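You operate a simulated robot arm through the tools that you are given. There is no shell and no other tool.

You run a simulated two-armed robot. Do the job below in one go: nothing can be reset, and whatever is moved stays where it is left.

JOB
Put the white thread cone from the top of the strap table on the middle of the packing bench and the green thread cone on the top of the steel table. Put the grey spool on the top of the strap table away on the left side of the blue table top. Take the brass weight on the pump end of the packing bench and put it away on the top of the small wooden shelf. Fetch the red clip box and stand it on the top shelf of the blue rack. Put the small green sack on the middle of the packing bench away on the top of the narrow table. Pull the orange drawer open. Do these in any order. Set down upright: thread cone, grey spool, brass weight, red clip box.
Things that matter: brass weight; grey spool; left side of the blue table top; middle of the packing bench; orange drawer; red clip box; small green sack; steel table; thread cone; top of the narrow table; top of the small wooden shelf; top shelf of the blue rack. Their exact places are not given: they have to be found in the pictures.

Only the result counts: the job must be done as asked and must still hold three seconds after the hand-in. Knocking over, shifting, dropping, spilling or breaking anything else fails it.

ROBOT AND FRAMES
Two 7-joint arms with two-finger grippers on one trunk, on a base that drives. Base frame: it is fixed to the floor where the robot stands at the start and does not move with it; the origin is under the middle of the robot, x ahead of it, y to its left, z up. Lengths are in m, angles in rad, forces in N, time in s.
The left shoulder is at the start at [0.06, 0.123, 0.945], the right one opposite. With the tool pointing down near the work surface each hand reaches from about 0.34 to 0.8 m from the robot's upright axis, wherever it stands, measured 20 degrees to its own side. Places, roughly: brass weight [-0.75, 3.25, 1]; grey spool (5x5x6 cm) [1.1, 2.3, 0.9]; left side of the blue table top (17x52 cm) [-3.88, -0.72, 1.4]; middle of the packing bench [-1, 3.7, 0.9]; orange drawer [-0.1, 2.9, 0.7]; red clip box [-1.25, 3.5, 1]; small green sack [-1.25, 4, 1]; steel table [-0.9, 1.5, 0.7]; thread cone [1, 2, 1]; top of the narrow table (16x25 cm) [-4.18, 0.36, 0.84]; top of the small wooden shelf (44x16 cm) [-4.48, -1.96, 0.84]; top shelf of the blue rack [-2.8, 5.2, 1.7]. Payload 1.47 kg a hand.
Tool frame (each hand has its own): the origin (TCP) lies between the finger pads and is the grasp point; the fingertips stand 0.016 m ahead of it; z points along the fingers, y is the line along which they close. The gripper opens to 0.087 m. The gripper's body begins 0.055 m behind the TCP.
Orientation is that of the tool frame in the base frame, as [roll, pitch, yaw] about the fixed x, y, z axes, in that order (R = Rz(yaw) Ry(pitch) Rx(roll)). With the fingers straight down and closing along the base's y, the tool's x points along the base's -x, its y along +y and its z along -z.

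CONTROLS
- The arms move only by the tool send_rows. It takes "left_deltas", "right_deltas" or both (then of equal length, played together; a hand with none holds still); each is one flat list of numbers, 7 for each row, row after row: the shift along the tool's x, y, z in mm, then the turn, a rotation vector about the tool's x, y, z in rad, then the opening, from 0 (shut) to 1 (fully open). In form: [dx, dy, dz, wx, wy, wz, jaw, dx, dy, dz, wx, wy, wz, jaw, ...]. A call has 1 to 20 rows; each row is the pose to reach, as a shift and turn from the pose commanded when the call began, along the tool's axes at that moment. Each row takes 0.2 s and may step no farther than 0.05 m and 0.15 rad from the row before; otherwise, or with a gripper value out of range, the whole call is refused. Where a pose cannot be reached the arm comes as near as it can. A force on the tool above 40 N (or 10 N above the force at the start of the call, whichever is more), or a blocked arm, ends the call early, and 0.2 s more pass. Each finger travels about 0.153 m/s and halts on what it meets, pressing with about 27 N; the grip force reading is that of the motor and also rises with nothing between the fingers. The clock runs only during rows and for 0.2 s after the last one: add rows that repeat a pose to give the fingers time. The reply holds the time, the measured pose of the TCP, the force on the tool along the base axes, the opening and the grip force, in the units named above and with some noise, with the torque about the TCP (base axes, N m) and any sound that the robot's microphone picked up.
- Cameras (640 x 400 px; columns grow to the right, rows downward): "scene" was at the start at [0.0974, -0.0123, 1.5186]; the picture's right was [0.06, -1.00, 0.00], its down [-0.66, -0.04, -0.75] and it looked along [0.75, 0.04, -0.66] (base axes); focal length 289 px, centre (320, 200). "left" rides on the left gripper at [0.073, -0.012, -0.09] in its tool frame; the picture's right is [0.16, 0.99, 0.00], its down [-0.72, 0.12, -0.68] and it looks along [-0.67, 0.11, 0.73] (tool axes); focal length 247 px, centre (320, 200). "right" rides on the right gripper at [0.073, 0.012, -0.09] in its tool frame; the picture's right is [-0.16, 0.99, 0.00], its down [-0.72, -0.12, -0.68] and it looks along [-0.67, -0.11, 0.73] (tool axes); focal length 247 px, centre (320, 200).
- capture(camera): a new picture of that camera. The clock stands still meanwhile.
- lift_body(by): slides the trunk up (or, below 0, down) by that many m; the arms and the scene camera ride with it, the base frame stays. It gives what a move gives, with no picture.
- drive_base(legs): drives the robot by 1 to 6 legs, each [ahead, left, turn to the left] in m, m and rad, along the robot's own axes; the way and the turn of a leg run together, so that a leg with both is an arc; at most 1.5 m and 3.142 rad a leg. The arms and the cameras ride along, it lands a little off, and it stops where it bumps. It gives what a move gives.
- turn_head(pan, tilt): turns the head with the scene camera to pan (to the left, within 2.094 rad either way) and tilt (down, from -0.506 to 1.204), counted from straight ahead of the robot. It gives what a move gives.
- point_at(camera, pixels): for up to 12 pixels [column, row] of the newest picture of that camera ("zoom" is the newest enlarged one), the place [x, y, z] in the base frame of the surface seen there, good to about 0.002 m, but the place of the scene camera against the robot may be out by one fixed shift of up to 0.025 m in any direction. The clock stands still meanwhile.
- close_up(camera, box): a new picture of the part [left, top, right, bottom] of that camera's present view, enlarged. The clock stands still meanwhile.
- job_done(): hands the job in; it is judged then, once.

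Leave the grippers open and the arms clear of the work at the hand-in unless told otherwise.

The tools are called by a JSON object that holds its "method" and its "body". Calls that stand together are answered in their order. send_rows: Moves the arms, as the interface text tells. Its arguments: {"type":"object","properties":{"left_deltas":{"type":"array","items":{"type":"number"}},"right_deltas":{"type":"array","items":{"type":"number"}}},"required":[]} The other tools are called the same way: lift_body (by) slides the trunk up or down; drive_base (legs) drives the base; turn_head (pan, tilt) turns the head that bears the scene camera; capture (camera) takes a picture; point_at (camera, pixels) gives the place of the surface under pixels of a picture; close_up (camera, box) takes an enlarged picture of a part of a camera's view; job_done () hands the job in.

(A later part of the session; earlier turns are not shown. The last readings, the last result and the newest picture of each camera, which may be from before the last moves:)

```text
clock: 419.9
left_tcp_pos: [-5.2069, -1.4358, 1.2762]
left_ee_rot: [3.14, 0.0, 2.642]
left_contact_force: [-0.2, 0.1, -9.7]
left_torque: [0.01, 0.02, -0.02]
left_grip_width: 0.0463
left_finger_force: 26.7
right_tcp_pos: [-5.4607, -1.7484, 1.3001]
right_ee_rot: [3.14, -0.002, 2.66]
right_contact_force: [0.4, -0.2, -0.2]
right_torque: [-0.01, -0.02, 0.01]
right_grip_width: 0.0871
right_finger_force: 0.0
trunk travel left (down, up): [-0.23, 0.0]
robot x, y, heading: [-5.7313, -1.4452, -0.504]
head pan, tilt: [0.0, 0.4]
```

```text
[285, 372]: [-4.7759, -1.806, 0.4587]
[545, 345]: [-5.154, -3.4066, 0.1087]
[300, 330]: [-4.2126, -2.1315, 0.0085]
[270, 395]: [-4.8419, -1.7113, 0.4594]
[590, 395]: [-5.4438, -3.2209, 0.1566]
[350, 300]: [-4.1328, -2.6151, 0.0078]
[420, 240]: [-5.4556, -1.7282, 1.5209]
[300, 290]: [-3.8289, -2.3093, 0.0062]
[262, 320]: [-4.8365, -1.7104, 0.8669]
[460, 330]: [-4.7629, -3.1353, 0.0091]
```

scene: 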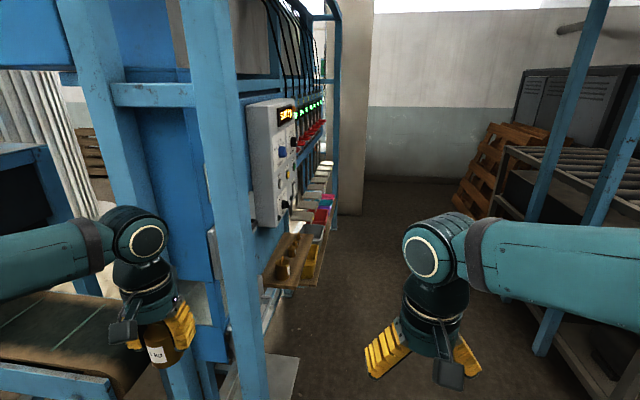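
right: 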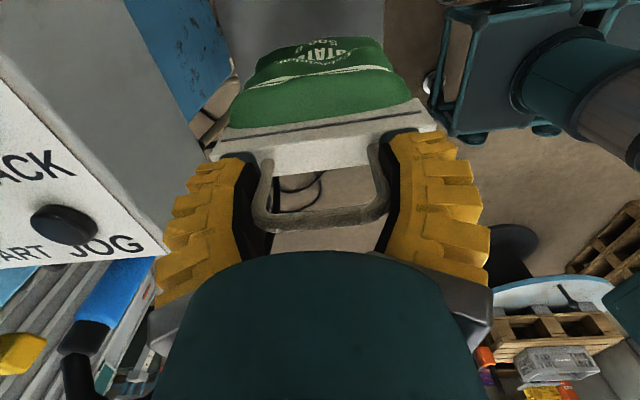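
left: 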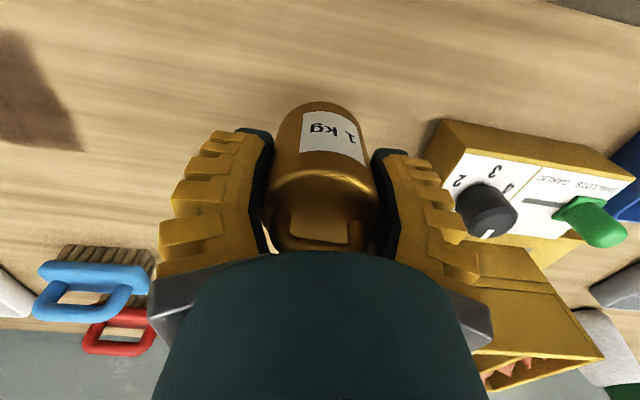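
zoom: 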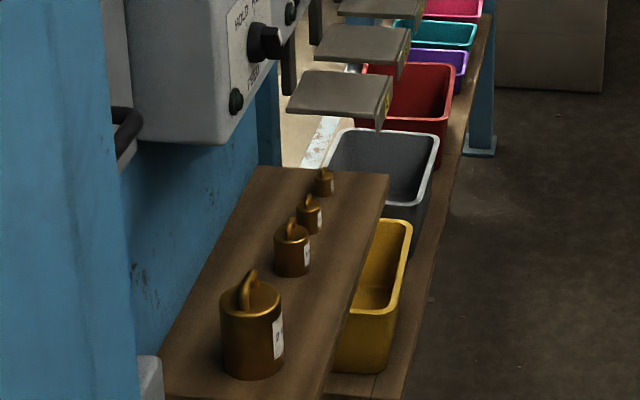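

Path is free. Driving to (-5.35,-2.30), turning to face the wall (heading 0.92), then sideways to (-4.78,-2.60).

{"method": "drive_base", "body": {"legs": [[0.7465, -0.5647, 0], [0, 0, 1.427], [0.1, -0.63, 0]]}}

{"method": "turn_head", "body": {"pan": 0.2, "tilt": 0.6}}

{"method": "capture", "body": {"camera": "scene"}}

{"method": "capture", "body": {"camera": "left"}}

```text
clock: 422.0
left_tcp_pos: [-5.1373, -1.595, 1.2744]
left_ee_rot: [3.132, -0.02, 2.657]
left_contact_force: [-6.2, -5.6, -11.9]
left_torque: [0.36, -0.3, -0.36]
left_grip_width: 0.0465
left_finger_force: 26.8
right_tcp_pos: [-5.3876, -1.9131, 1.3004]
right_ee_rot: [-3.142, -0.005, 2.659]
right_contact_force: [-0.2, 0.2, -0.2]
right_torque: [-0.01, 0.0, 0.03]
right_grip_width: 0.0871
right_finger_force: 0.0
trunk travel left (down, up): [-0.23, 0.0]
robot x, y, heading: [-5.6575, -1.6081, -0.499]
head pan, tilt: [0.0, 0.4]
stopped in leg 1: the force on the tool passed its limit at 152 N (the readings are from after the stop); the commanded pose is now the measured one
```

```text
clock: 422.7
left_tcp_pos: [-5.1365, -1.5966, 1.2755]
left_ee_rot: [3.133, -0.017, 2.658]
left_contact_force: [-5.7, -5.7, -13.9]
left_torque: [0.44, -0.15, -0.41]
left_grip_width: 0.0465
left_finger_force: 26.9
right_tcp_pos: [-5.3873, -1.9138, 1.2986]
right_ee_rot: [3.14, -0.002, 2.66]
right_contact_force: [0.3, 0.6, -0.5]
right_torque: [0.01, 0.0, 0.01]
right_grip_width: 0.0872
right_finger_force: 0.0
trunk travel left (down, up): [-0.23, 0.0]
robot x, y, heading: [-5.6579, -1.6105, -0.498]
head pan, tilt: [0.201, 0.6]
```

```text
taken
```

scene: 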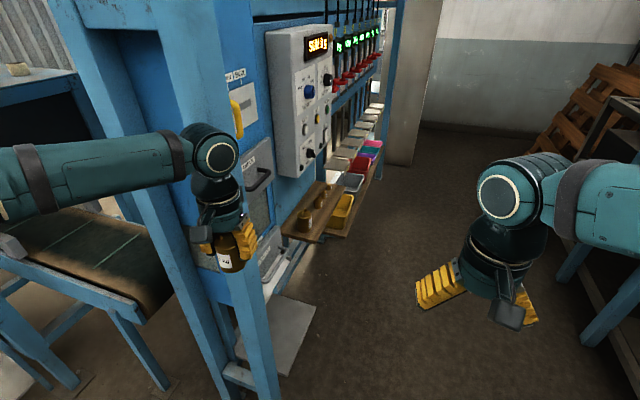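

```text
taken
```

left: 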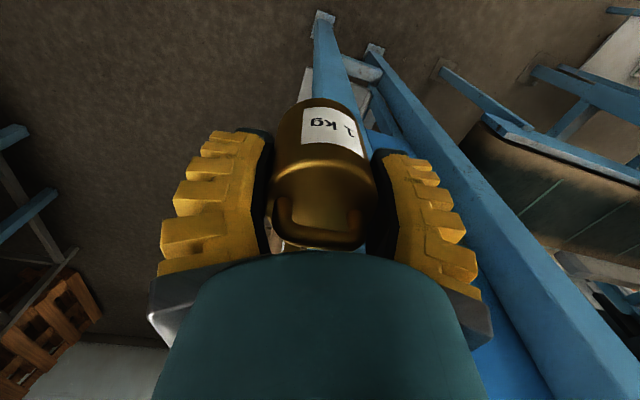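

The left hand bumped the blue post because my diagonal led it into it; the weight is still held, no harm visible. I retract the hand 100 mm, back off, and take a wider path.

{"method": "send_rows", "body": {"left_deltas": [30, -10, 0, 0, 0, 0, 0.15, 65, -20, 0, 0, 0, 0, 0.15, 100, -20, 0, 0, 0, 0, 0.15, 100, -20, 0, 0, 0, 0, 0.15]}}

{"method": "drive_base", "body": {"legs": [[-0.1, 0, 0]]}}

{"method": "capture", "body": {"camera": "left"}}

{"method": "capture", "body": {"camera": "scene"}}

```text
clock: 423.7
left_tcp_pos: [-5.2326, -1.5683, 1.2768]
left_ee_rot: [3.129, -0.018, 2.66]
left_contact_force: [0.0, -1.1, -10.0]
left_torque: [0.04, 0.01, -0.03]
left_grip_width: 0.0467
left_finger_force: 27.3
right_tcp_pos: [-5.3866, -1.9136, 1.3004]
right_ee_rot: [3.14, -0.004, 2.66]
right_contact_force: [0.4, -0.3, -0.5]
right_torque: [0.01, 0.0, -0.02]
right_grip_width: 0.0871
right_finger_force: 0.1
trunk travel left (down, up): [-0.23, 0.0]
robot x, y, heading: [-5.6574, -1.6075, -0.501]
head pan, tilt: [0.201, 0.6]
```

```text
clock: 424.9
left_tcp_pos: [-5.3205, -1.5176, 1.2772]
left_ee_rot: [3.131, -0.019, 2.66]
left_contact_force: [-0.1, -0.3, -9.8]
left_torque: [0.0, 0.01, -0.03]
left_grip_width: 0.0468
left_finger_force: 26.8
right_tcp_pos: [-5.4734, -1.8647, 1.2998]
right_ee_rot: [-3.141, -0.003, 2.659]
right_contact_force: [-0.3, 0.8, -0.4]
right_torque: [-0.04, 0.0, -0.01]
right_grip_width: 0.0872
right_finger_force: 0.0
trunk travel left (down, up): [-0.23, 0.0]
robot x, y, heading: [-5.7442, -1.5561, -0.499]
head pan, tilt: [0.201, 0.6]
```

```text
taken
```

left: 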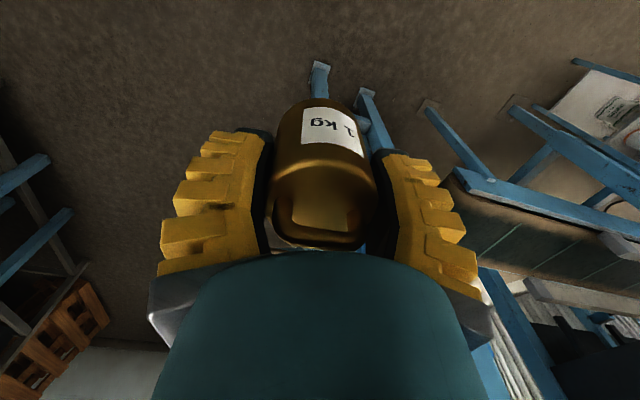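

```text
taken
```

scene: 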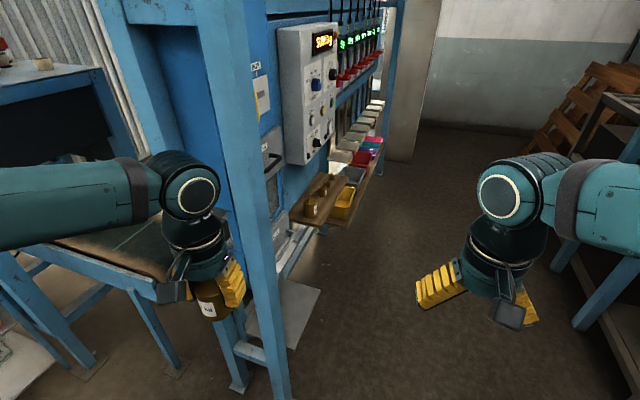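

Clear now. Driving the straight diagonal to (-5.45,-2.25) (hand passes 0.2 m from the post), then turning left 1.42.

{"method": "drive_base", "body": {"legs": [[0.59, -0.4686, 0]]}}

{"method": "drive_base", "body": {"legs": [[0, 0, 1.42]]}}

{"method": "capture", "body": {"camera": "scene"}}

```text
clock: 429.5
left_tcp_pos: [-5.0404, -2.2093, 1.2773]
left_ee_rot: [3.131, -0.017, 2.647]
left_contact_force: [-0.3, 1.5, -9.5]
left_torque: [0.01, 0.04, -0.02]
left_grip_width: 0.0465
left_finger_force: 26.7
right_tcp_pos: [-5.1975, -2.5555, 1.2992]
right_ee_rot: [3.141, -0.003, 2.647]
right_contact_force: [0.3, -0.8, -0.2]
right_torque: [-0.02, 0.02, 0.04]
right_grip_width: 0.087
right_finger_force: 0.2
trunk travel left (down, up): [-0.23, 0.0]
robot x, y, heading: [-5.466, -2.2458, -0.514]
head pan, tilt: [0.201, 0.6]
```

```text
clock: 433.3
left_tcp_pos: [-5.4343, -1.8231, 1.2769]
left_ee_rot: [3.131, -0.017, -2.221]
left_contact_force: [0.5, -0.7, -10.4]
left_torque: [0.01, 0.02, 0.02]
left_grip_width: 0.0465
left_finger_force: 27.1
right_tcp_pos: [-5.1194, -2.0329, 1.2995]
right_ee_rot: [-3.141, -0.002, -2.218]
right_contact_force: [0.1, 1.2, -0.4]
right_torque: [0.01, -0.03, 0.04]
right_grip_width: 0.0871
right_finger_force: 0.1
trunk travel left (down, up): [-0.23, 0.0]
robot x, y, heading: [-5.4651, -2.244, 0.907]
head pan, tilt: [0.201, 0.6]
```

```text
taken
```

scene: 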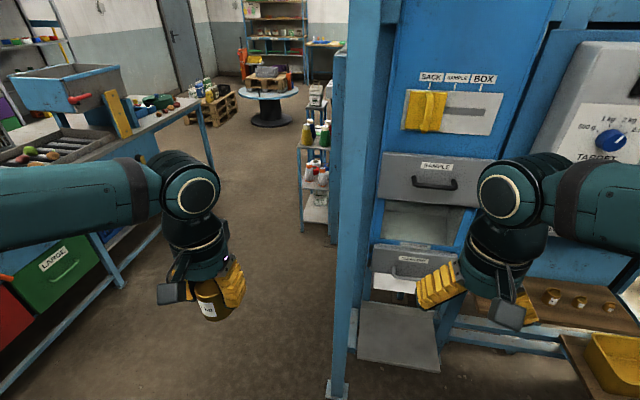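

Facing the structure; the weight shelf is at (555,300). Moving right 0.76 m along it.

{"method": "drive_base", "body": {"legs": [[0, -0.76, 0.012], [0.14, 0, 0]]}}

{"method": "turn_head", "body": {"pan": 0.25, "tilt": 0.75}}

{"method": "capture", "body": {"camera": "scene"}}

{"method": "capture", "body": {"camera": "left"}}

```text
clock: 441.3
left_tcp_pos: [-4.7582, -2.1784, 1.2769]
left_ee_rot: [3.132, -0.017, -2.207]
left_contact_force: [-0.3, -0.4, -9.6]
left_torque: [-0.04, -0.01, -0.01]
left_grip_width: 0.0463
left_finger_force: 26.9
right_tcp_pos: [-4.4391, -2.3836, 1.2998]
right_ee_rot: [3.141, -0.004, -2.208]
right_contact_force: [0.0, 0.1, -0.5]
right_torque: [-0.02, 0.01, -0.05]
right_grip_width: 0.0869
right_finger_force: 0.1
trunk travel left (down, up): [-0.23, 0.0]
robot x, y, heading: [-4.781, -2.6034, 0.913]
head pan, tilt: [0.201, 0.6]
```

```text
clock: 442.0
left_tcp_pos: [-4.7576, -2.1789, 1.2773]
left_ee_rot: [3.129, -0.018, -2.209]
left_contact_force: [-0.1, -0.9, -9.3]
left_torque: [0.0, -0.05, 0.0]
left_grip_width: 0.0462
left_finger_force: 27.3
right_tcp_pos: [-4.4395, -2.3839, 1.2999]
right_ee_rot: [3.142, -0.005, -2.208]
right_contact_force: [-0.5, -0.5, -0.5]
right_torque: [0.01, 0.0, 0.01]
right_grip_width: 0.0867
right_finger_force: 0.1
trunk travel left (down, up): [-0.23, 0.0]
robot x, y, heading: [-4.7788, -2.6032, 0.915]
head pan, tilt: [0.25, 0.75]
```

```text
taken
```

scene: 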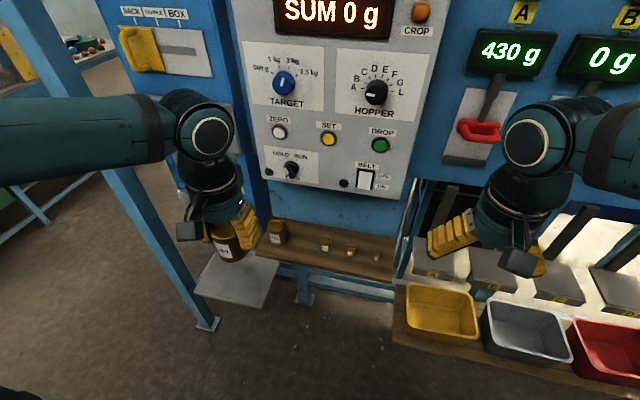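

```text
taken
```

left: 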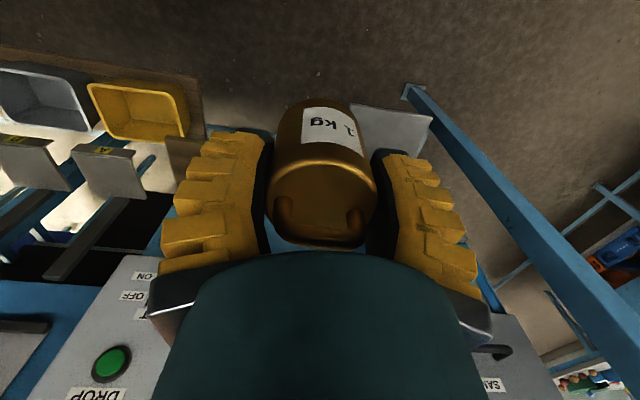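

Excellent view: the shelf under the panel, the 2 kg weight at (278,232) and three smaller ones at (325,243), (350,251), (376,258). Zooming to measure.

{"method": "close_up", "body": {"camera": "scene", "box": [240, 190, 416, 300]}}

{"method": "point_at", "body": {"camera": "zoom", "pixels": [[135, 165], [150, 190], [215, 190], [245, 225], [230, 250], [305, 195], [190, 235], [260, 260], [460, 275], [330, 275], [140, 240], [230, 60]]}}

```text
3.64 times, centred on (328, 245) of scene
```

zoom: 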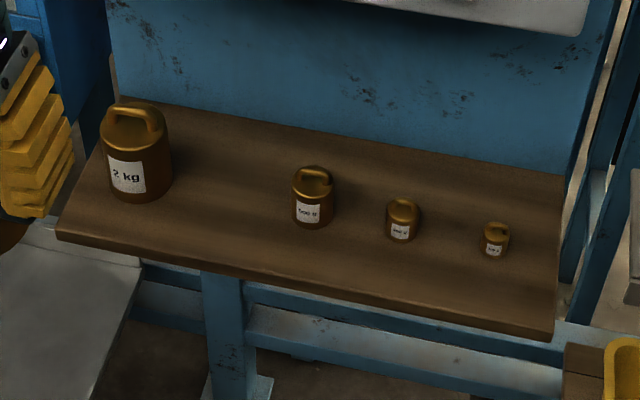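

```text
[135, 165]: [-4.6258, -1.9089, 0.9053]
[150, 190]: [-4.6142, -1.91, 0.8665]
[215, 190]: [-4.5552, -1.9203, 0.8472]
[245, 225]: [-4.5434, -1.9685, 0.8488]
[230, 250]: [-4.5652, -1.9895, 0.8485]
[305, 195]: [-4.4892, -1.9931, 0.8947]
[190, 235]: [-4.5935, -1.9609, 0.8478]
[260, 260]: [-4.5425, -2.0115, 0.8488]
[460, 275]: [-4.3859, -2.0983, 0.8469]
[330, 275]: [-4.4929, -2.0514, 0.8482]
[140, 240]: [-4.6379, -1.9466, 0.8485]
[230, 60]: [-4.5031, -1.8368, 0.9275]
```

Gap between 2 kg and 500 g is ~10 cm; the shelf is ~17.5 cm deep. Target (true) (-4.560,-1.947). First pull the right hand back 80 mm, drive 0.12 m closer, then lower the left hand in front of the panel.

{"method": "send_rows", "body": {"right_deltas": [40, 0, 0, 0, 0, 0, 1, 80, 0, 0, 0, 0, 0, 1, 80, 0, 0, 0, 0, 0, 1]}}

{"method": "drive_base", "body": {"legs": [[0.12, 0, 0.006]]}}

{"method": "capture", "body": {"camera": "scene"}}

{"method": "capture", "body": {"camera": "left"}}

```text
clock: 442.8
left_tcp_pos: [-4.758, -2.1773, 1.2766]
left_ee_rot: [3.132, -0.021, -2.208]
left_contact_force: [-0.2, 0.7, -8.9]
left_torque: [-0.01, 0.0, 0.01]
left_grip_width: 0.0463
left_finger_force: 26.6
right_tcp_pos: [-4.4875, -2.4467, 1.2993]
right_ee_rot: [-3.141, -0.005, -2.208]
right_contact_force: [0.0, 0.6, -0.4]
right_torque: [0.01, -0.01, -0.02]
right_grip_width: 0.0871
right_finger_force: 0.0
trunk travel left (down, up): [-0.23, 0.0]
robot x, y, heading: [-4.7814, -2.6038, 0.914]
head pan, tilt: [0.25, 0.75]
```

```text
clock: 444.1
left_tcp_pos: [-4.6895, -2.0837, 1.2766]
left_ee_rot: [3.131, -0.018, -2.201]
left_contact_force: [0.5, 0.0, -9.6]
left_torque: [0.02, -0.02, 0.03]
left_grip_width: 0.0466
left_finger_force: 27.6
right_tcp_pos: [-4.4173, -2.3508, 1.3004]
right_ee_rot: [3.141, -0.003, -2.197]
right_contact_force: [0.3, -0.5, 0.1]
right_torque: [-0.03, -0.01, 0.0]
right_grip_width: 0.0869
right_finger_force: 0.1
trunk travel left (down, up): [-0.23, 0.0]
robot x, y, heading: [-4.7103, -2.5097, 0.922]
head pan, tilt: [0.25, 0.75]
```

```text
taken
```

scene: 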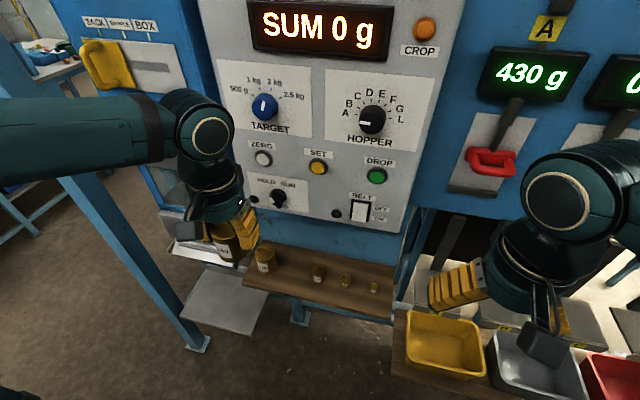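

```text
taken
```

left: 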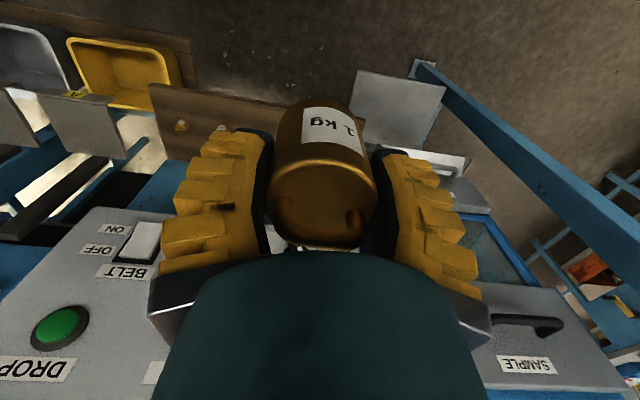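

Lowering the left hand in front of the panel to z ≈ 0.91 while tilting it 0.165 rad (top toward me).

{"method": "send_rows", "body": {"left_deltas": [0, 0, 41, 0, -0.02, 0, 0.15, 0, 0, 82, 0, -0.04, 0, 0.15, 0, 0, 123, 0, -0.06, 0, 0.15, 0, 0, 164, 0, -0.08, 0, 0.15, 0, 0, 205, 0, -0.1, 0, 0.15, 0, 0, 246, 0, -0.12, 0, 0.15, 0, 0, 287, 0, -0.14, 0, 0.15, 0, 0, 328, 0, -0.165, 0, 0.15, 0, 0, 362, 0, -0.165, 0, 0.15, 0, 0, 362, 0, -0.165, 0, 0.15]}}

{"method": "capture", "body": {"camera": "scene"}}

{"method": "capture", "body": {"camera": "left"}}

```text
clock: 446.3
left_tcp_pos: [-4.6964, -2.0884, 0.9129]
left_ee_rot: [3.131, 0.15, -2.202]
left_contact_force: [0.1, -0.4, -9.5]
left_torque: [-0.02, 0.03, -0.01]
left_grip_width: 0.0468
left_finger_force: 27.3
right_tcp_pos: [-4.4184, -2.3521, 1.2997]
right_ee_rot: [3.141, -0.002, -2.199]
right_contact_force: [0.3, -0.1, 0.3]
right_torque: [0.03, -0.02, -0.03]
right_grip_width: 0.0869
right_finger_force: 0.1
trunk travel left (down, up): [-0.23, 0.0]
robot x, y, heading: [-4.7089, -2.5101, 0.922]
head pan, tilt: [0.25, 0.75]
```

```text
taken
```

scene: 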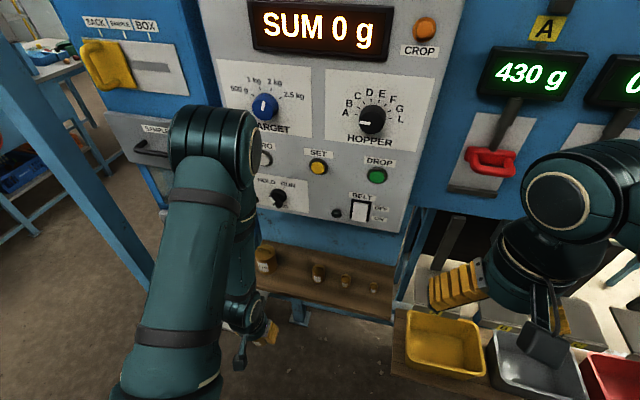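

```text
taken
```

left: 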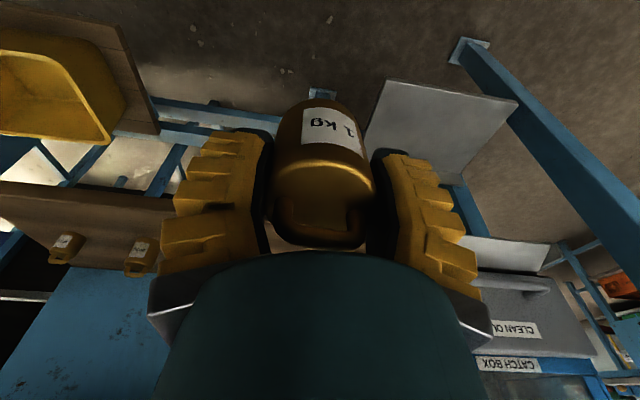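

The elbow came up near the panel. I measure how far it is from the panel face before moving forward.

{"method": "point_at", "body": {"camera": "scene", "pixels": [[215, 120], [245, 140], [185, 130], [215, 150], [240, 200], [180, 300], [255, 190], [300, 200], [250, 310], [225, 105]]}}

{"method": "point_at", "body": {"camera": "left", "pixels": [[60, 250], [140, 270], [100, 200], [20, 200], [150, 230], [420, 110], [130, 300], [80, 300]]}}

```text
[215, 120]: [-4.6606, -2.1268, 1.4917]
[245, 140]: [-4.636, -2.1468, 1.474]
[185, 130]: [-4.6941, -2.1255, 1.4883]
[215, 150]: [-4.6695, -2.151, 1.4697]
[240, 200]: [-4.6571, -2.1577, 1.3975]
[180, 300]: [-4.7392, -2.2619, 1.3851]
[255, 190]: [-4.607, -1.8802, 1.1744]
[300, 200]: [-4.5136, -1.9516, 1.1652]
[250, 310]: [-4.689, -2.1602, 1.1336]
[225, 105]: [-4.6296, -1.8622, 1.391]
```

```text
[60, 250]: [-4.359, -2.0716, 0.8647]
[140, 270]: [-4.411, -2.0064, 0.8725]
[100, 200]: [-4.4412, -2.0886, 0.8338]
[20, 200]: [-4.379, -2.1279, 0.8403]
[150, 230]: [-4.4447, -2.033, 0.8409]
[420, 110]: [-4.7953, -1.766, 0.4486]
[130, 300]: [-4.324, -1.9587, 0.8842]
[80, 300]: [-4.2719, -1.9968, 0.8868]
```

Elbow is ~0.2 m from the panel. Shelf true: z 0.8405, front edge 0.174 m from the wall. I'll line up sideways (30 mm right) and go forward 150 mm in steps, then check.

{"method": "send_rows", "body": {"left_deltas": [-10, -15, 1.5, 0, 0, 0, 0.15, -20, -29.6, 3, 0, 0, 0, 0.15, -60, -29.6, 9, 0, 0, 0, 0.15, -100, -29.6, 15, 0, 0, 0, 0.15, -140, -29.6, 21, 0, 0, 0, 0.15, -140, -29.6, 21, 0, 0, 0, 0.15]}}

{"method": "capture", "body": {"camera": "scene"}}

{"method": "capture", "body": {"camera": "left"}}

```text
clock: 447.7
left_tcp_pos: [-4.5901, -1.9907, 0.9133]
left_ee_rot: [3.133, 0.147, -2.203]
left_contact_force: [-0.1, -0.3, -9.0]
left_torque: [-0.01, 0.02, 0.01]
left_grip_width: 0.0468
left_finger_force: 27.3
right_tcp_pos: [-4.4173, -2.3511, 1.3014]
right_ee_rot: [-3.141, -0.001, -2.199]
right_contact_force: [-0.2, 0.0, 0.3]
right_torque: [0.04, -0.02, -0.01]
right_grip_width: 0.0869
right_finger_force: 0.0
trunk travel left (down, up): [-0.23, 0.0]
robot x, y, heading: [-4.7063, -2.5072, 0.924]
head pan, tilt: [0.25, 0.75]
```

```text
taken
```

scene: 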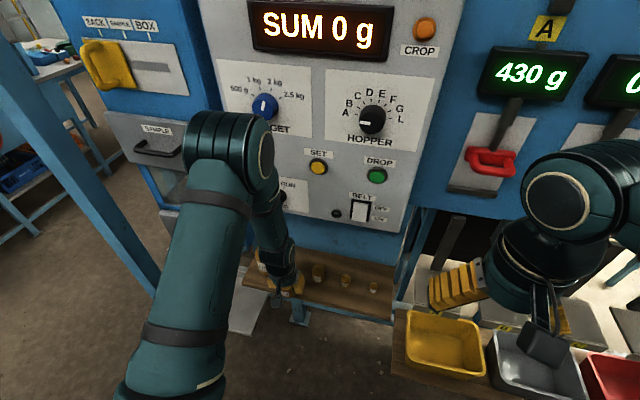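

```text
taken
```

left: 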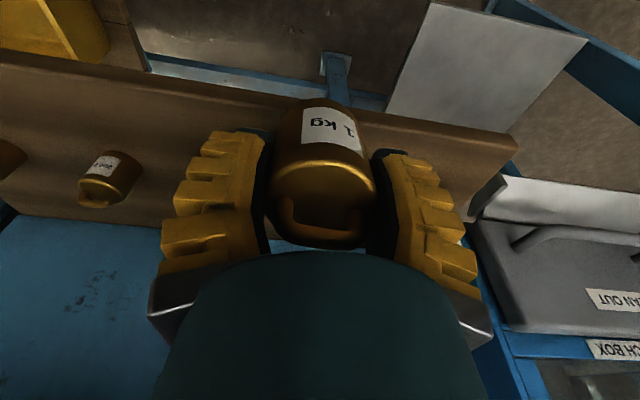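

The hand is at v 0.186 m from the wall, in line. I check the 500 g weight at (110,175) and the shelf's left end with the wrist camera, and the elbow's distance.

{"method": "point_at", "body": {"camera": "left", "pixels": [[110, 165], [135, 175], [80, 185], [100, 195], [450, 150], [510, 150], [30, 110], [470, 195], [440, 140], [60, 260]]}}

{"method": "point_at", "body": {"camera": "scene", "pixels": [[230, 125], [262, 150], [200, 130], [265, 180], [275, 230], [262, 260], [318, 270], [290, 195]]}}

```text
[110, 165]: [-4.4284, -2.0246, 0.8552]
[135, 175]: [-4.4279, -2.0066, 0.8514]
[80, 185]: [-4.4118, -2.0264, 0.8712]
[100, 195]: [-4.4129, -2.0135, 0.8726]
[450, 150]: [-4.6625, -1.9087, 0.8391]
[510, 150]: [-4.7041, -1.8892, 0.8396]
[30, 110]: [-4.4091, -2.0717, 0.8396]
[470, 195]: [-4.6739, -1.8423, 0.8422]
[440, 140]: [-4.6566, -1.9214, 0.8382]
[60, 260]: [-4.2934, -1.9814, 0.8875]
```

```text
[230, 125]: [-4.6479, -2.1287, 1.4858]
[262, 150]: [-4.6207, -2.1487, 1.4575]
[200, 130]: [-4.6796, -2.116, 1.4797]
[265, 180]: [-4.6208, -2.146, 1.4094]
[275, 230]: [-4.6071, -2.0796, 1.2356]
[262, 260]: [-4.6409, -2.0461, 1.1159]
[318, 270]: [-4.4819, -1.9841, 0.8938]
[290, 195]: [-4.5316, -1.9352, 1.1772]
```

The gap's true middle lies 15 mm more to the left. Final move: 50 mm forward, 15 mm left, staying at the same height.

{"method": "send_rows", "body": {"left_deltas": [-12, 14.9, 2, 0, 0, 0, 0.15, -32, 14.9, 5, 0, 0, 0, 0.15, -50.6, 14.9, 7.8, 0, 0, 0, 0.15, -50.6, 14.9, 7.8, 0, 0, 0, 0.15]}}

{"method": "capture", "body": {"camera": "left"}}

{"method": "close_up", "body": {"camera": "scene", "box": [220, 200, 412, 320]}}

```text
clock: 448.7
left_tcp_pos: [-4.5729, -1.9406, 0.9141]
left_ee_rot: [3.131, 0.147, -2.202]
left_contact_force: [-0.5, -0.4, -10.4]
left_torque: [-0.02, 0.03, -0.02]
left_grip_width: 0.0465
left_finger_force: 26.5
right_tcp_pos: [-4.4168, -2.3518, 1.3006]
right_ee_rot: [3.14, -0.004, -2.201]
right_contact_force: [1.0, -0.7, -0.7]
right_torque: [0.01, 0.0, 0.0]
right_grip_width: 0.0872
right_finger_force: 0.0
trunk travel left (down, up): [-0.23, 0.0]
robot x, y, heading: [-4.7069, -2.5079, 0.921]
head pan, tilt: [0.25, 0.75]
```

```text
taken
```

left: 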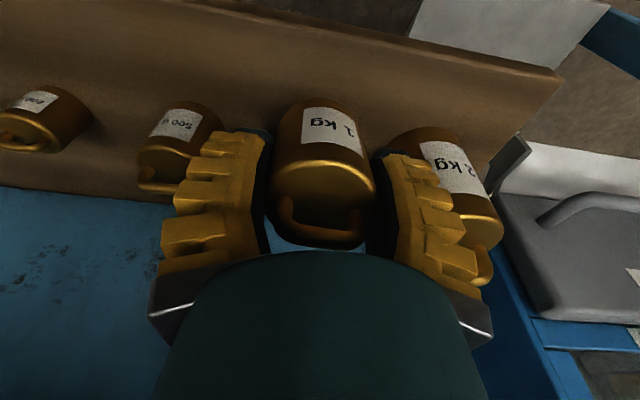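

```text
3.33 times, centred on (316, 260) of scene
```

zoom: 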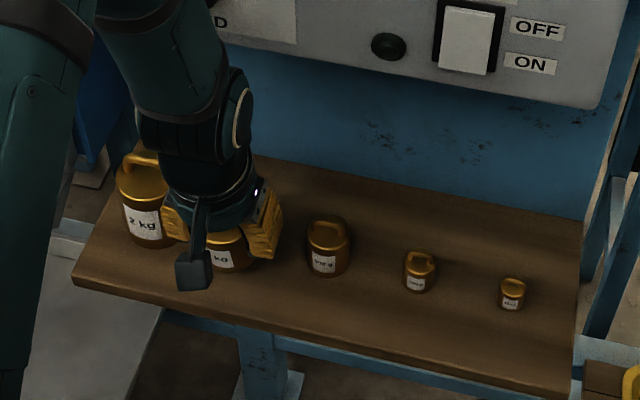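

The 1 kg weight hangs between the 500 g and 2 kg ones. Checking side clearances with the wrist camera: 2 kg's near side (410,140), 500 g's near side (210,120), and finger outsides.

{"method": "point_at", "body": {"camera": "left", "pixels": [[410, 145], [420, 135], [215, 115], [205, 140], [185, 170], [470, 230], [390, 160], [225, 135], [250, 132], [445, 175], [300, 85], [180, 200]]}}

```text
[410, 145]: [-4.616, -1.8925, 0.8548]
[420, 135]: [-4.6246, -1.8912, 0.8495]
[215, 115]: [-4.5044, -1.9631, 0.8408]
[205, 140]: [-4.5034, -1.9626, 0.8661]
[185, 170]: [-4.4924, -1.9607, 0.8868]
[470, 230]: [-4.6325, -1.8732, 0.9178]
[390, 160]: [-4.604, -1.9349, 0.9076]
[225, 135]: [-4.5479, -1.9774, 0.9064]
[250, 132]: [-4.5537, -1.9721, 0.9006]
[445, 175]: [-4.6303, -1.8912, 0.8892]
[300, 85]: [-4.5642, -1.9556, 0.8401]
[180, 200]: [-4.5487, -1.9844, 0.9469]
```

Clearances are 23 mm and 30 mm. Lowering 32 mm in small steps until it touches.

{"method": "send_rows", "body": {"left_deltas": [2.2, 0, 14.8, 0, 0, 0, 0.15, 3.6, 0, 24, 0, 0, 0, 0.15, 4.3, 0, 28.5, 0, 0, 0, 0.15, 4.8, 0, 31.6, 0, 0, 0, 0.15, 4.8, 0, 31.6, 0, 0, 0, 0.15]}}

{"method": "close_up", "body": {"camera": "scene", "box": [220, 200, 412, 320]}}

```text
clock: 449.9
left_tcp_pos: [-4.5711, -1.9363, 0.8841]
left_ee_rot: [3.131, 0.154, -2.202]
left_contact_force: [5.1, 9.4, 17.2]
left_torque: [-0.06, 0.06, -0.01]
left_grip_width: 0.0469
left_finger_force: 27.3
right_tcp_pos: [-4.4171, -2.3513, 1.2989]
right_ee_rot: [-3.141, -0.003, -2.201]
right_contact_force: [-0.2, -0.5, -0.4]
right_torque: [0.03, -0.03, 0.03]
right_grip_width: 0.087
right_finger_force: 0.1
trunk travel left (down, up): [-0.23, 0.0]
robot x, y, heading: [-4.7076, -2.5086, 0.924]
head pan, tilt: [0.25, 0.75]
```

```text
3.33 times, centred on (316, 260) of scene
```

zoom: 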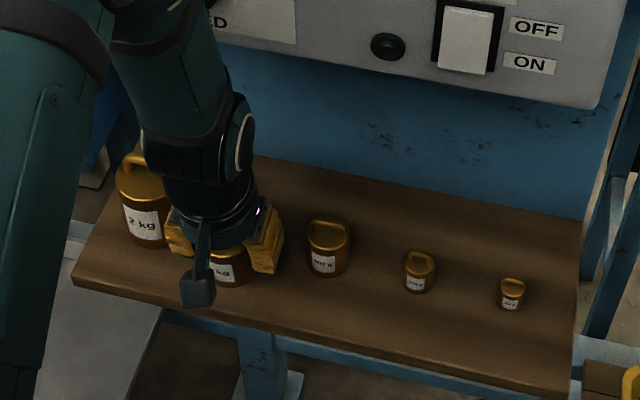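

Contact (27 N net). I'll take out half of the tilt for a flatter release, then touch down again.

{"method": "send_rows", "body": {"left_deltas": [0, 0, -1.5, 0, 0.03, 0, 0.15, 0, 0, -1.5, 0, 0.06, 0, 0.15, 0, 0, -1, 0, 0.09, 0, 0.15, 0, 0, 0.5, 0, 0.09, 0, 0.15, 0, 0, 0.5, 0, 0.09, 0, 0.15]}}

```text
clock: 451.1
left_tcp_pos: [-4.5721, -1.94, 0.8814]
left_ee_rot: [3.132, 0.054, -2.203]
left_contact_force: [-2.4, -2.3, -0.3]
left_torque: [-0.3, 0.28, -0.03]
left_grip_width: 0.0474
left_finger_force: 26.7
right_tcp_pos: [-4.4173, -2.3528, 1.3001]
right_ee_rot: [3.141, -0.002, -2.199]
right_contact_force: [-0.4, -0.2, -0.1]
right_torque: [0.0, 0.0, 0.01]
right_grip_width: 0.0871
right_finger_force: 0.1
trunk travel left (down, up): [-0.23, 0.0]
robot x, y, heading: [-4.7157, -2.5073, 0.928]
head pan, tilt: [0.25, 0.75]
```

The weight now rests almost fully on the shelf (support ~9.5 N). Opening gently, then retreating straight back.

{"method": "send_rows", "body": {"left_deltas": [0, 0, 0, 0, 0, 0, 0.55, 0, 0, 0, 0, 0, 0, 0.68, 0, 0, 0, 0, 0, 0, 0.72, 0, 0, 0, 0, 0, 0, 0.72, 15, 0, 0, 0, 0, 0, 0.72, 35, 0, 0, 0, 0, 0, 0.72, 65, 0, 0, 0, 0, 0, 0.72, 105, 0, 0, 0, 0, 0, 0.72, 145, 0, 0, 0, 0, 0, 0.8, 180, 0, -10, 0, 0, 0, 0.9, 180, 0, -10, 0, 0, 0, 1]}}

{"method": "capture", "body": {"camera": "left"}}

{"method": "close_up", "body": {"camera": "scene", "box": [220, 200, 412, 320]}}

```text
clock: 453.5
left_tcp_pos: [-4.6779, -2.086, 0.8799]
left_ee_rot: [3.13, 0.056, -2.201]
left_contact_force: [0.2, 0.9, 0.4]
left_torque: [0.03, -0.02, 0.02]
left_grip_width: 0.0868
left_finger_force: 0.2
right_tcp_pos: [-4.4165, -2.3506, 1.2997]
right_ee_rot: [3.141, -0.003, -2.199]
right_contact_force: [-0.4, 0.5, 0.3]
right_torque: [-0.05, 0.01, -0.01]
right_grip_width: 0.087
right_finger_force: 0.0
trunk travel left (down, up): [-0.23, 0.0]
robot x, y, heading: [-4.7096, -2.5065, 0.925]
head pan, tilt: [0.25, 0.75]
```

```text
taken
```

left: 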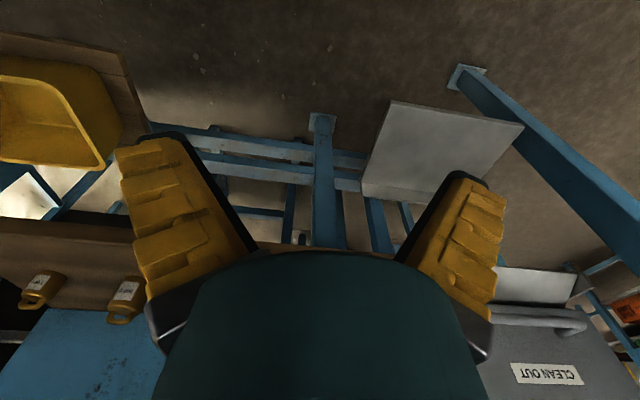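

```text
3.33 times, centred on (316, 260) of scene
```

zoom: 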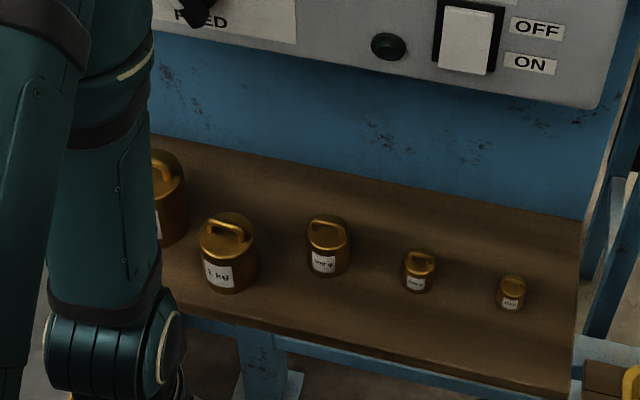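

The 1 kg weight stands upright in its place. Raising the left hand and tucking it back, then returning by the known route.

{"method": "send_rows", "body": {"left_deltas": [0, 0, -40, 0, 0.02, 0, 1, 0, 0, -85, 0, 0.04, 0, 1, 0, 0, -130, 0, 0.056, 0, 1, 0, 0, -175, 0, 0.056, 0, 1, 0, 0, -220, 0, 0.056, 0, 1, 0, 0, -265, 0, 0.056, 0, 1, 0, 0, -310, 0, 0.056, 0, 1, 0, 0, -355, 0, 0.056, 0, 1, 20, 0, -395, 0, 0.056, 0, 1, 20, 0, -395, 0, 0.056, 0, 1]}}

{"method": "drive_base", "body": {"legs": [[-0.14, 0, 0], [0, 0.76, 0]]}}

{"method": "capture", "body": {"camera": "scene"}}

```text
clock: 455.7
left_tcp_pos: [-4.7003, -2.1227, 1.2742]
left_ee_rot: [3.132, 0.0, -2.201]
left_contact_force: [-0.8, 0.0, 0.0]
left_torque: [0.01, 0.01, 0.04]
left_grip_width: 0.0873
left_finger_force: 0.1
right_tcp_pos: [-4.4155, -2.3497, 1.3001]
right_ee_rot: [-3.139, -0.004, -2.201]
right_contact_force: [-0.3, 0.0, 0.8]
right_torque: [-0.02, 0.01, -0.02]
right_grip_width: 0.087
right_finger_force: 0.1
trunk travel left (down, up): [-0.23, 0.0]
robot x, y, heading: [-4.7069, -2.5052, 0.924]
head pan, tilt: [0.25, 0.75]
```

```text
clock: 463.7
left_tcp_pos: [-5.3969, -1.7775, 1.275]
left_ee_rot: [3.131, 0.003, -2.201]
left_contact_force: [0.1, -0.1, 0.5]
left_torque: [0.01, -0.02, 0.01]
left_grip_width: 0.0869
left_finger_force: 0.1
right_tcp_pos: [-5.1125, -2.0055, 1.2997]
right_ee_rot: [3.141, -0.003, -2.201]
right_contact_force: [0.0, -0.4, -0.2]
right_torque: [-0.01, -0.04, 0.01]
right_grip_width: 0.0869
right_finger_force: 0.0
trunk travel left (down, up): [-0.23, 0.0]
robot x, y, heading: [-5.4031, -2.1623, 0.922]
head pan, tilt: [0.25, 0.75]
```

```text
taken
```

scene: 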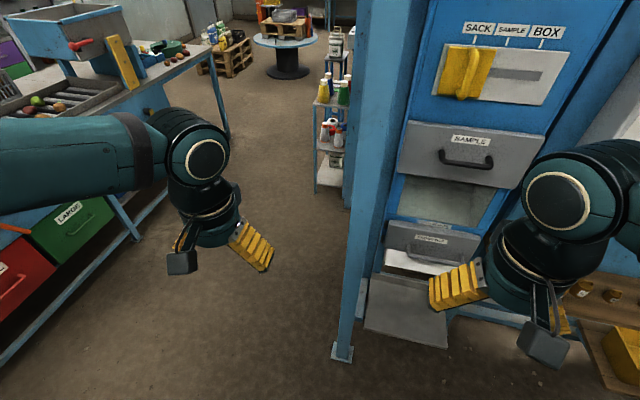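

Hands are empty. I go left round the post, then straight forward up the aisle, passing the stand with room.

{"method": "drive_base", "body": {"legs": [[0.1, 0.95, 0]]}}

{"method": "turn_head", "body": {"pan": 0.0, "tilt": 0.5}}

{"method": "capture", "body": {"camera": "scene"}}

```text
clock: 472.4
left_tcp_pos: [-6.0947, -1.1196, 1.2742]
left_ee_rot: [3.132, 0.001, -2.207]
left_contact_force: [0.7, 0.2, 0.9]
left_torque: [0.01, 0.02, 0.01]
left_grip_width: 0.087
left_finger_force: 0.1
right_tcp_pos: [-5.8125, -1.3494, 1.2996]
right_ee_rot: [-3.141, -0.001, -2.207]
right_contact_force: [-0.1, -0.2, 0.3]
right_torque: [-0.01, -0.02, 0.02]
right_grip_width: 0.0871
right_finger_force: 0.1
trunk travel left (down, up): [-0.23, 0.0]
robot x, y, heading: [-6.1067, -1.5054, 0.917]
head pan, tilt: [0.25, 0.75]
```

```text
clock: 473.2
left_tcp_pos: [-6.0951, -1.1184, 1.2755]
left_ee_rot: [3.131, 0.001, -2.208]
left_contact_force: [-0.8, 0.1, -0.2]
left_torque: [-0.01, 0.0, 0.01]
left_grip_width: 0.0867
left_finger_force: 0.0
right_tcp_pos: [-5.8128, -1.3496, 1.2999]
right_ee_rot: [3.141, -0.003, -2.205]
right_contact_force: [-0.1, -0.8, -0.1]
right_torque: [-0.03, 0.02, 0.0]
right_grip_width: 0.0874
right_finger_force: 0.0
trunk travel left (down, up): [-0.23, 0.0]
robot x, y, heading: [-6.1066, -1.5026, 0.919]
head pan, tilt: [0.0, 0.499]
```

```text
taken
```

scene: 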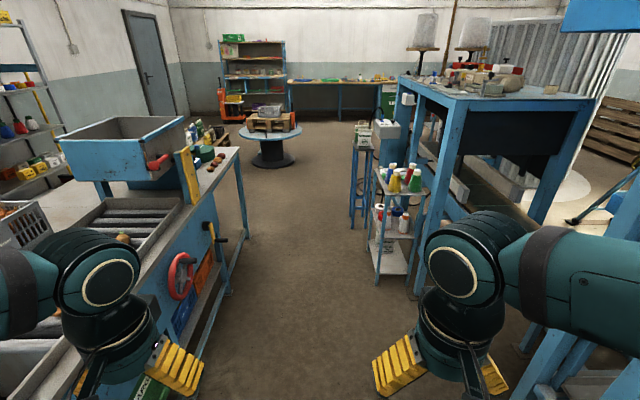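

The aisle ahead is clear. Driving straight ahead 2.0 m, then slightly left past the stand.

{"method": "drive_base", "body": {"legs": [[1.0, 0, 0], [0.95, 0, 0], [0.45, 0.13, 0], [0.8, 0, 0]]}}

{"method": "capture", "body": {"camera": "scene"}}

```text
clock: 489.3
left_tcp_pos: [-4.2732, 1.5317, 1.2746]
left_ee_rot: [3.13, 0.003, -2.189]
left_contact_force: [-0.6, 0.9, -0.5]
left_torque: [-0.03, 0.02, 0.02]
left_grip_width: 0.087
left_finger_force: 0.0
right_tcp_pos: [-3.9858, 1.3061, 1.2998]
right_ee_rot: [3.141, -0.003, -2.187]
right_contact_force: [0.4, 0.3, 0.4]
right_torque: [-0.03, 0.0, -0.03]
right_grip_width: 0.087
right_finger_force: 0.0
trunk travel left (down, up): [-0.23, 0.0]
robot x, y, heading: [-4.2778, 1.1461, 0.934]
head pan, tilt: [0.0, 0.499]
```

```text
taken
```

scene: 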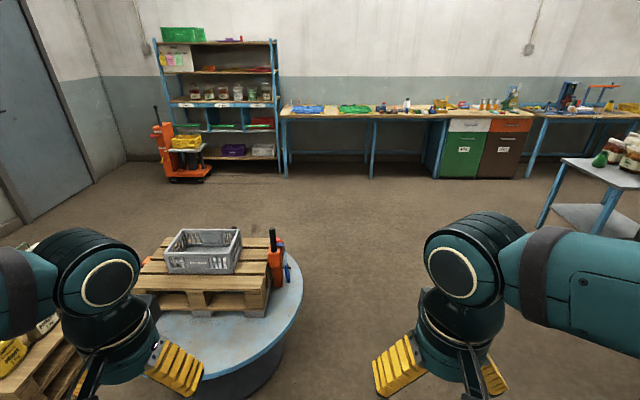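

Back in the open. Before fetching the spool (its goal is 1.4 m high), I test in free air whether the right hand, pointing down, can reach z 1.46 about 0.5 m ahead.

{"method": "send_rows", "body": {"right_deltas": [-20, -8, -35, 0, 0, 0, 1, -45, -16, -70, 0, 0, 0, 1, -75, -24, -105, 0, 0, 0, 1, -110, -32, -135, 0, 0, 0, 1, -150, -45, -155, 0, 0, 0, 1, -195, -60, -160, 0, 0, 0, 1, -195, -60, -160, 0, 0, 0, 1]}}

```text
clock: 490.9
left_tcp_pos: [-4.275, 1.5296, 1.2752]
left_ee_rot: [3.131, 0.001, -2.188]
left_contact_force: [-0.1, 0.3, 0.6]
left_torque: [0.02, -0.04, 0.0]
left_grip_width: 0.0871
left_finger_force: 0.1
right_tcp_pos: [-3.8247, 1.4303, 1.4603]
right_ee_rot: [-3.141, -0.001, -2.189]
right_contact_force: [-0.5, -0.3, 0.5]
right_torque: [0.02, -0.03, 0.02]
right_grip_width: 0.0871
right_finger_force: 0.0
trunk travel left (down, up): [-0.23, 0.0]
robot x, y, heading: [-4.2774, 1.1446, 0.939]
head pan, tilt: [0.0, 0.499]
```

Reachable. One more test 50 mm higher for the approach height.

{"method": "send_rows", "body": {"right_deltas": [10, 0, -40, 0, 0, 0, 1, 20, 0, -60, 0, 0, 0, 1, 20, 0, -60, 0, 0, 0, 1]}}

{"method": "send_rows", "body": {"right_deltas": [30, 10, 40, 0, 0, 0, 1, 60, 20, 80, 0, 0, 0, 1, 90, 30, 120, 0, 0, 0, 1, 120, 40, 160, 0, 0, 0, 1, 140, 50, 200, 0, 0, 0, 1, 140, 50, 220, 0, 0, 0, 1]}}

{"method": "drive_base", "body": {"legs": [[0.965, -0.627, 0], [1.074, -0.433, 0], [1.074, -0.433, 0]]}}

{"method": "capture", "body": {"camera": "scene"}}

```text
clock: 491.7
left_tcp_pos: [-4.2718, 1.5313, 1.2743]
left_ee_rot: [3.132, 0.001, -2.188]
left_contact_force: [0.2, -0.3, 0.0]
left_torque: [0.03, -0.02, 0.0]
left_grip_width: 0.0869
left_finger_force: 0.0
right_tcp_pos: [-3.8348, 1.4141, 1.5195]
right_ee_rot: [-3.14, -0.003, -2.189]
right_contact_force: [-0.4, 0.3, 0.5]
right_torque: [-0.01, -0.02, 0.01]
right_grip_width: 0.087
right_finger_force: 0.1
trunk travel left (down, up): [-0.23, 0.0]
robot x, y, heading: [-4.2776, 1.1461, 0.937]
head pan, tilt: [0.0, 0.499]
```

```text
refused: row 1 steps farther than a row can; nothing moved
```

```text
clock: 508.7
left_tcp_pos: [-1.2319, 3.1317, 1.2754]
left_ee_rot: [3.13, 0.003, -2.197]
left_contact_force: [-0.2, -0.1, -0.4]
left_torque: [0.02, 0.02, 0.01]
left_grip_width: 0.0872
left_finger_force: 0.0
right_tcp_pos: [-0.7954, 3.0116, 1.5209]
right_ee_rot: [3.141, -0.002, -2.196]
right_contact_force: [0.1, 0.1, -0.2]
right_torque: [0.02, -0.01, 0.0]
right_grip_width: 0.0871
right_finger_force: 0.2
trunk travel left (down, up): [-0.23, 0.0]
robot x, y, heading: [-1.2393, 2.747, 0.924]
head pan, tilt: [0.0, 0.499]
```

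```text
taken
```

scene: 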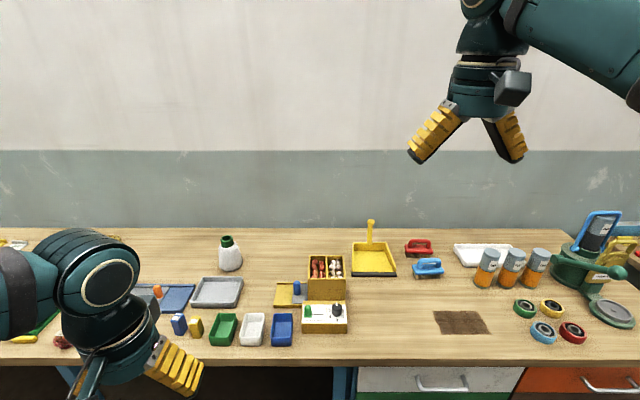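

All reachable (one list was refused for a step size, no matter). Now to the strap table: driving right along the benches, 2.0 m.

{"method": "drive_base", "body": {"legs": [[0.018, -1.0, 0], [0.018, -1.0, 0.027]]}}

{"method": "turn_head", "body": {"pan": -0.1, "tilt": 0.5}}

{"method": "capture", "body": {"camera": "scene"}}

{"method": "close_up", "body": {"camera": "scene", "box": [270, 130, 430, 250]}}

```text
clock: 526.4
left_tcp_pos: [0.3809, 2.0072, 1.2747]
left_ee_rot: [3.131, 0.002, -2.136]
left_contact_force: [-0.4, -0.3, 0.2]
left_torque: [-0.01, 0.01, 0.0]
left_grip_width: 0.0871
left_finger_force: 0.1
right_tcp_pos: [0.8229, 1.9127, 1.5206]
right_ee_rot: [-3.141, -0.002, -2.135]
right_contact_force: [0.6, 0.4, 0.3]
right_torque: [-0.01, -0.01, -0.01]
right_grip_width: 0.087
right_finger_force: 0.0
trunk travel left (down, up): [-0.23, 0.0]
robot x, y, heading: [0.3974, 1.6196, 0.991]
head pan, tilt: [0.0, 0.499]
```

```text
clock: 527.1
left_tcp_pos: [0.3793, 2.0069, 1.2758]
left_ee_rot: [3.133, 0.002, -2.134]
left_contact_force: [0.8, 0.5, 0.3]
left_torque: [0.0, -0.02, -0.01]
left_grip_width: 0.0871
left_finger_force: 0.1
right_tcp_pos: [0.8233, 1.9125, 1.5197]
right_ee_rot: [3.141, -0.004, -2.132]
right_contact_force: [-0.1, -0.3, -0.4]
right_torque: [-0.01, 0.02, 0.0]
right_grip_width: 0.0868
right_finger_force: 0.0
trunk travel left (down, up): [-0.23, 0.0]
robot x, y, heading: [0.3966, 1.6202, 0.987]
head pan, tilt: [-0.099, 0.499]
```

```text
taken
```

scene: 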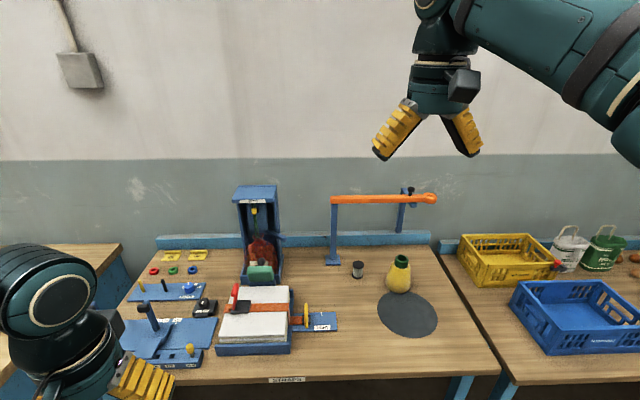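

```text
3.33 times, centred on (350, 190) of scene
```

zoom: 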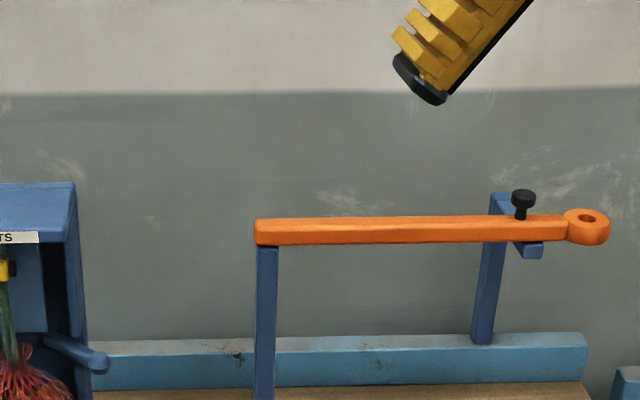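

The spool stands at (357,269), just right of the arch's left post. Measuring spool, post, bar and back rail.

{"method": "close_up", "body": {"camera": "scene", "box": [300, 180, 460, 300]}}

{"method": "point_at", "body": {"camera": "zoom", "pixels": [[190, 270], [190, 300], [165, 275], [213, 278], [190, 310], [110, 280], [102, 150], [110, 66], [400, 60], [345, 130], [300, 210], [340, 260]]}}

```text
3.33 times, centred on (380, 240) of scene
```

zoom: 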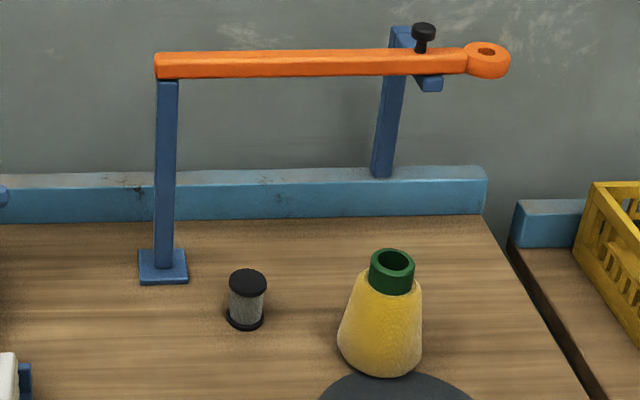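

```text
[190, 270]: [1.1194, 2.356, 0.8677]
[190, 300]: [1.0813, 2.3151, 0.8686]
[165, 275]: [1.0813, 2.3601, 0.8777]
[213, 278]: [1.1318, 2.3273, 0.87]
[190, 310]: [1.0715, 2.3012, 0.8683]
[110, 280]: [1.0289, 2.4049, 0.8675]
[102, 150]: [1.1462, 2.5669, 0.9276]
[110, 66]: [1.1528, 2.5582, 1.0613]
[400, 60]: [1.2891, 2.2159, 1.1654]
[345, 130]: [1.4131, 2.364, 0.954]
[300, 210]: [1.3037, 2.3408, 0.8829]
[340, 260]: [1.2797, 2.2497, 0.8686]
```

I re-measure with the right pixels: spool top (247,280), side (247,308), post plate (163,268), post (165,170), bar (165,65), (250,62), (340,60).

{"method": "point_at", "body": {"camera": "zoom", "pixels": [[247, 280], [247, 308], [232, 282], [262, 282], [163, 268], [165, 170], [165, 66], [250, 64], [340, 62], [250, 190], [380, 120], [380, 330]]}}

```text
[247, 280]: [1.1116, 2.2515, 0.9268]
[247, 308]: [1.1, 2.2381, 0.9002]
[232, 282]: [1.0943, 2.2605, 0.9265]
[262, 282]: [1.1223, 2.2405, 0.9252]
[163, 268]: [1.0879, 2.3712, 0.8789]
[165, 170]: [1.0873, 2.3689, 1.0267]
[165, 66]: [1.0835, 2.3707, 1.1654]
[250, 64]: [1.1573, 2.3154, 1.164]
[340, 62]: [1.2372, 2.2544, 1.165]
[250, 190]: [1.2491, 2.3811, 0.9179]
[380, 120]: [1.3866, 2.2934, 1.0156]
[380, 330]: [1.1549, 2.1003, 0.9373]
```

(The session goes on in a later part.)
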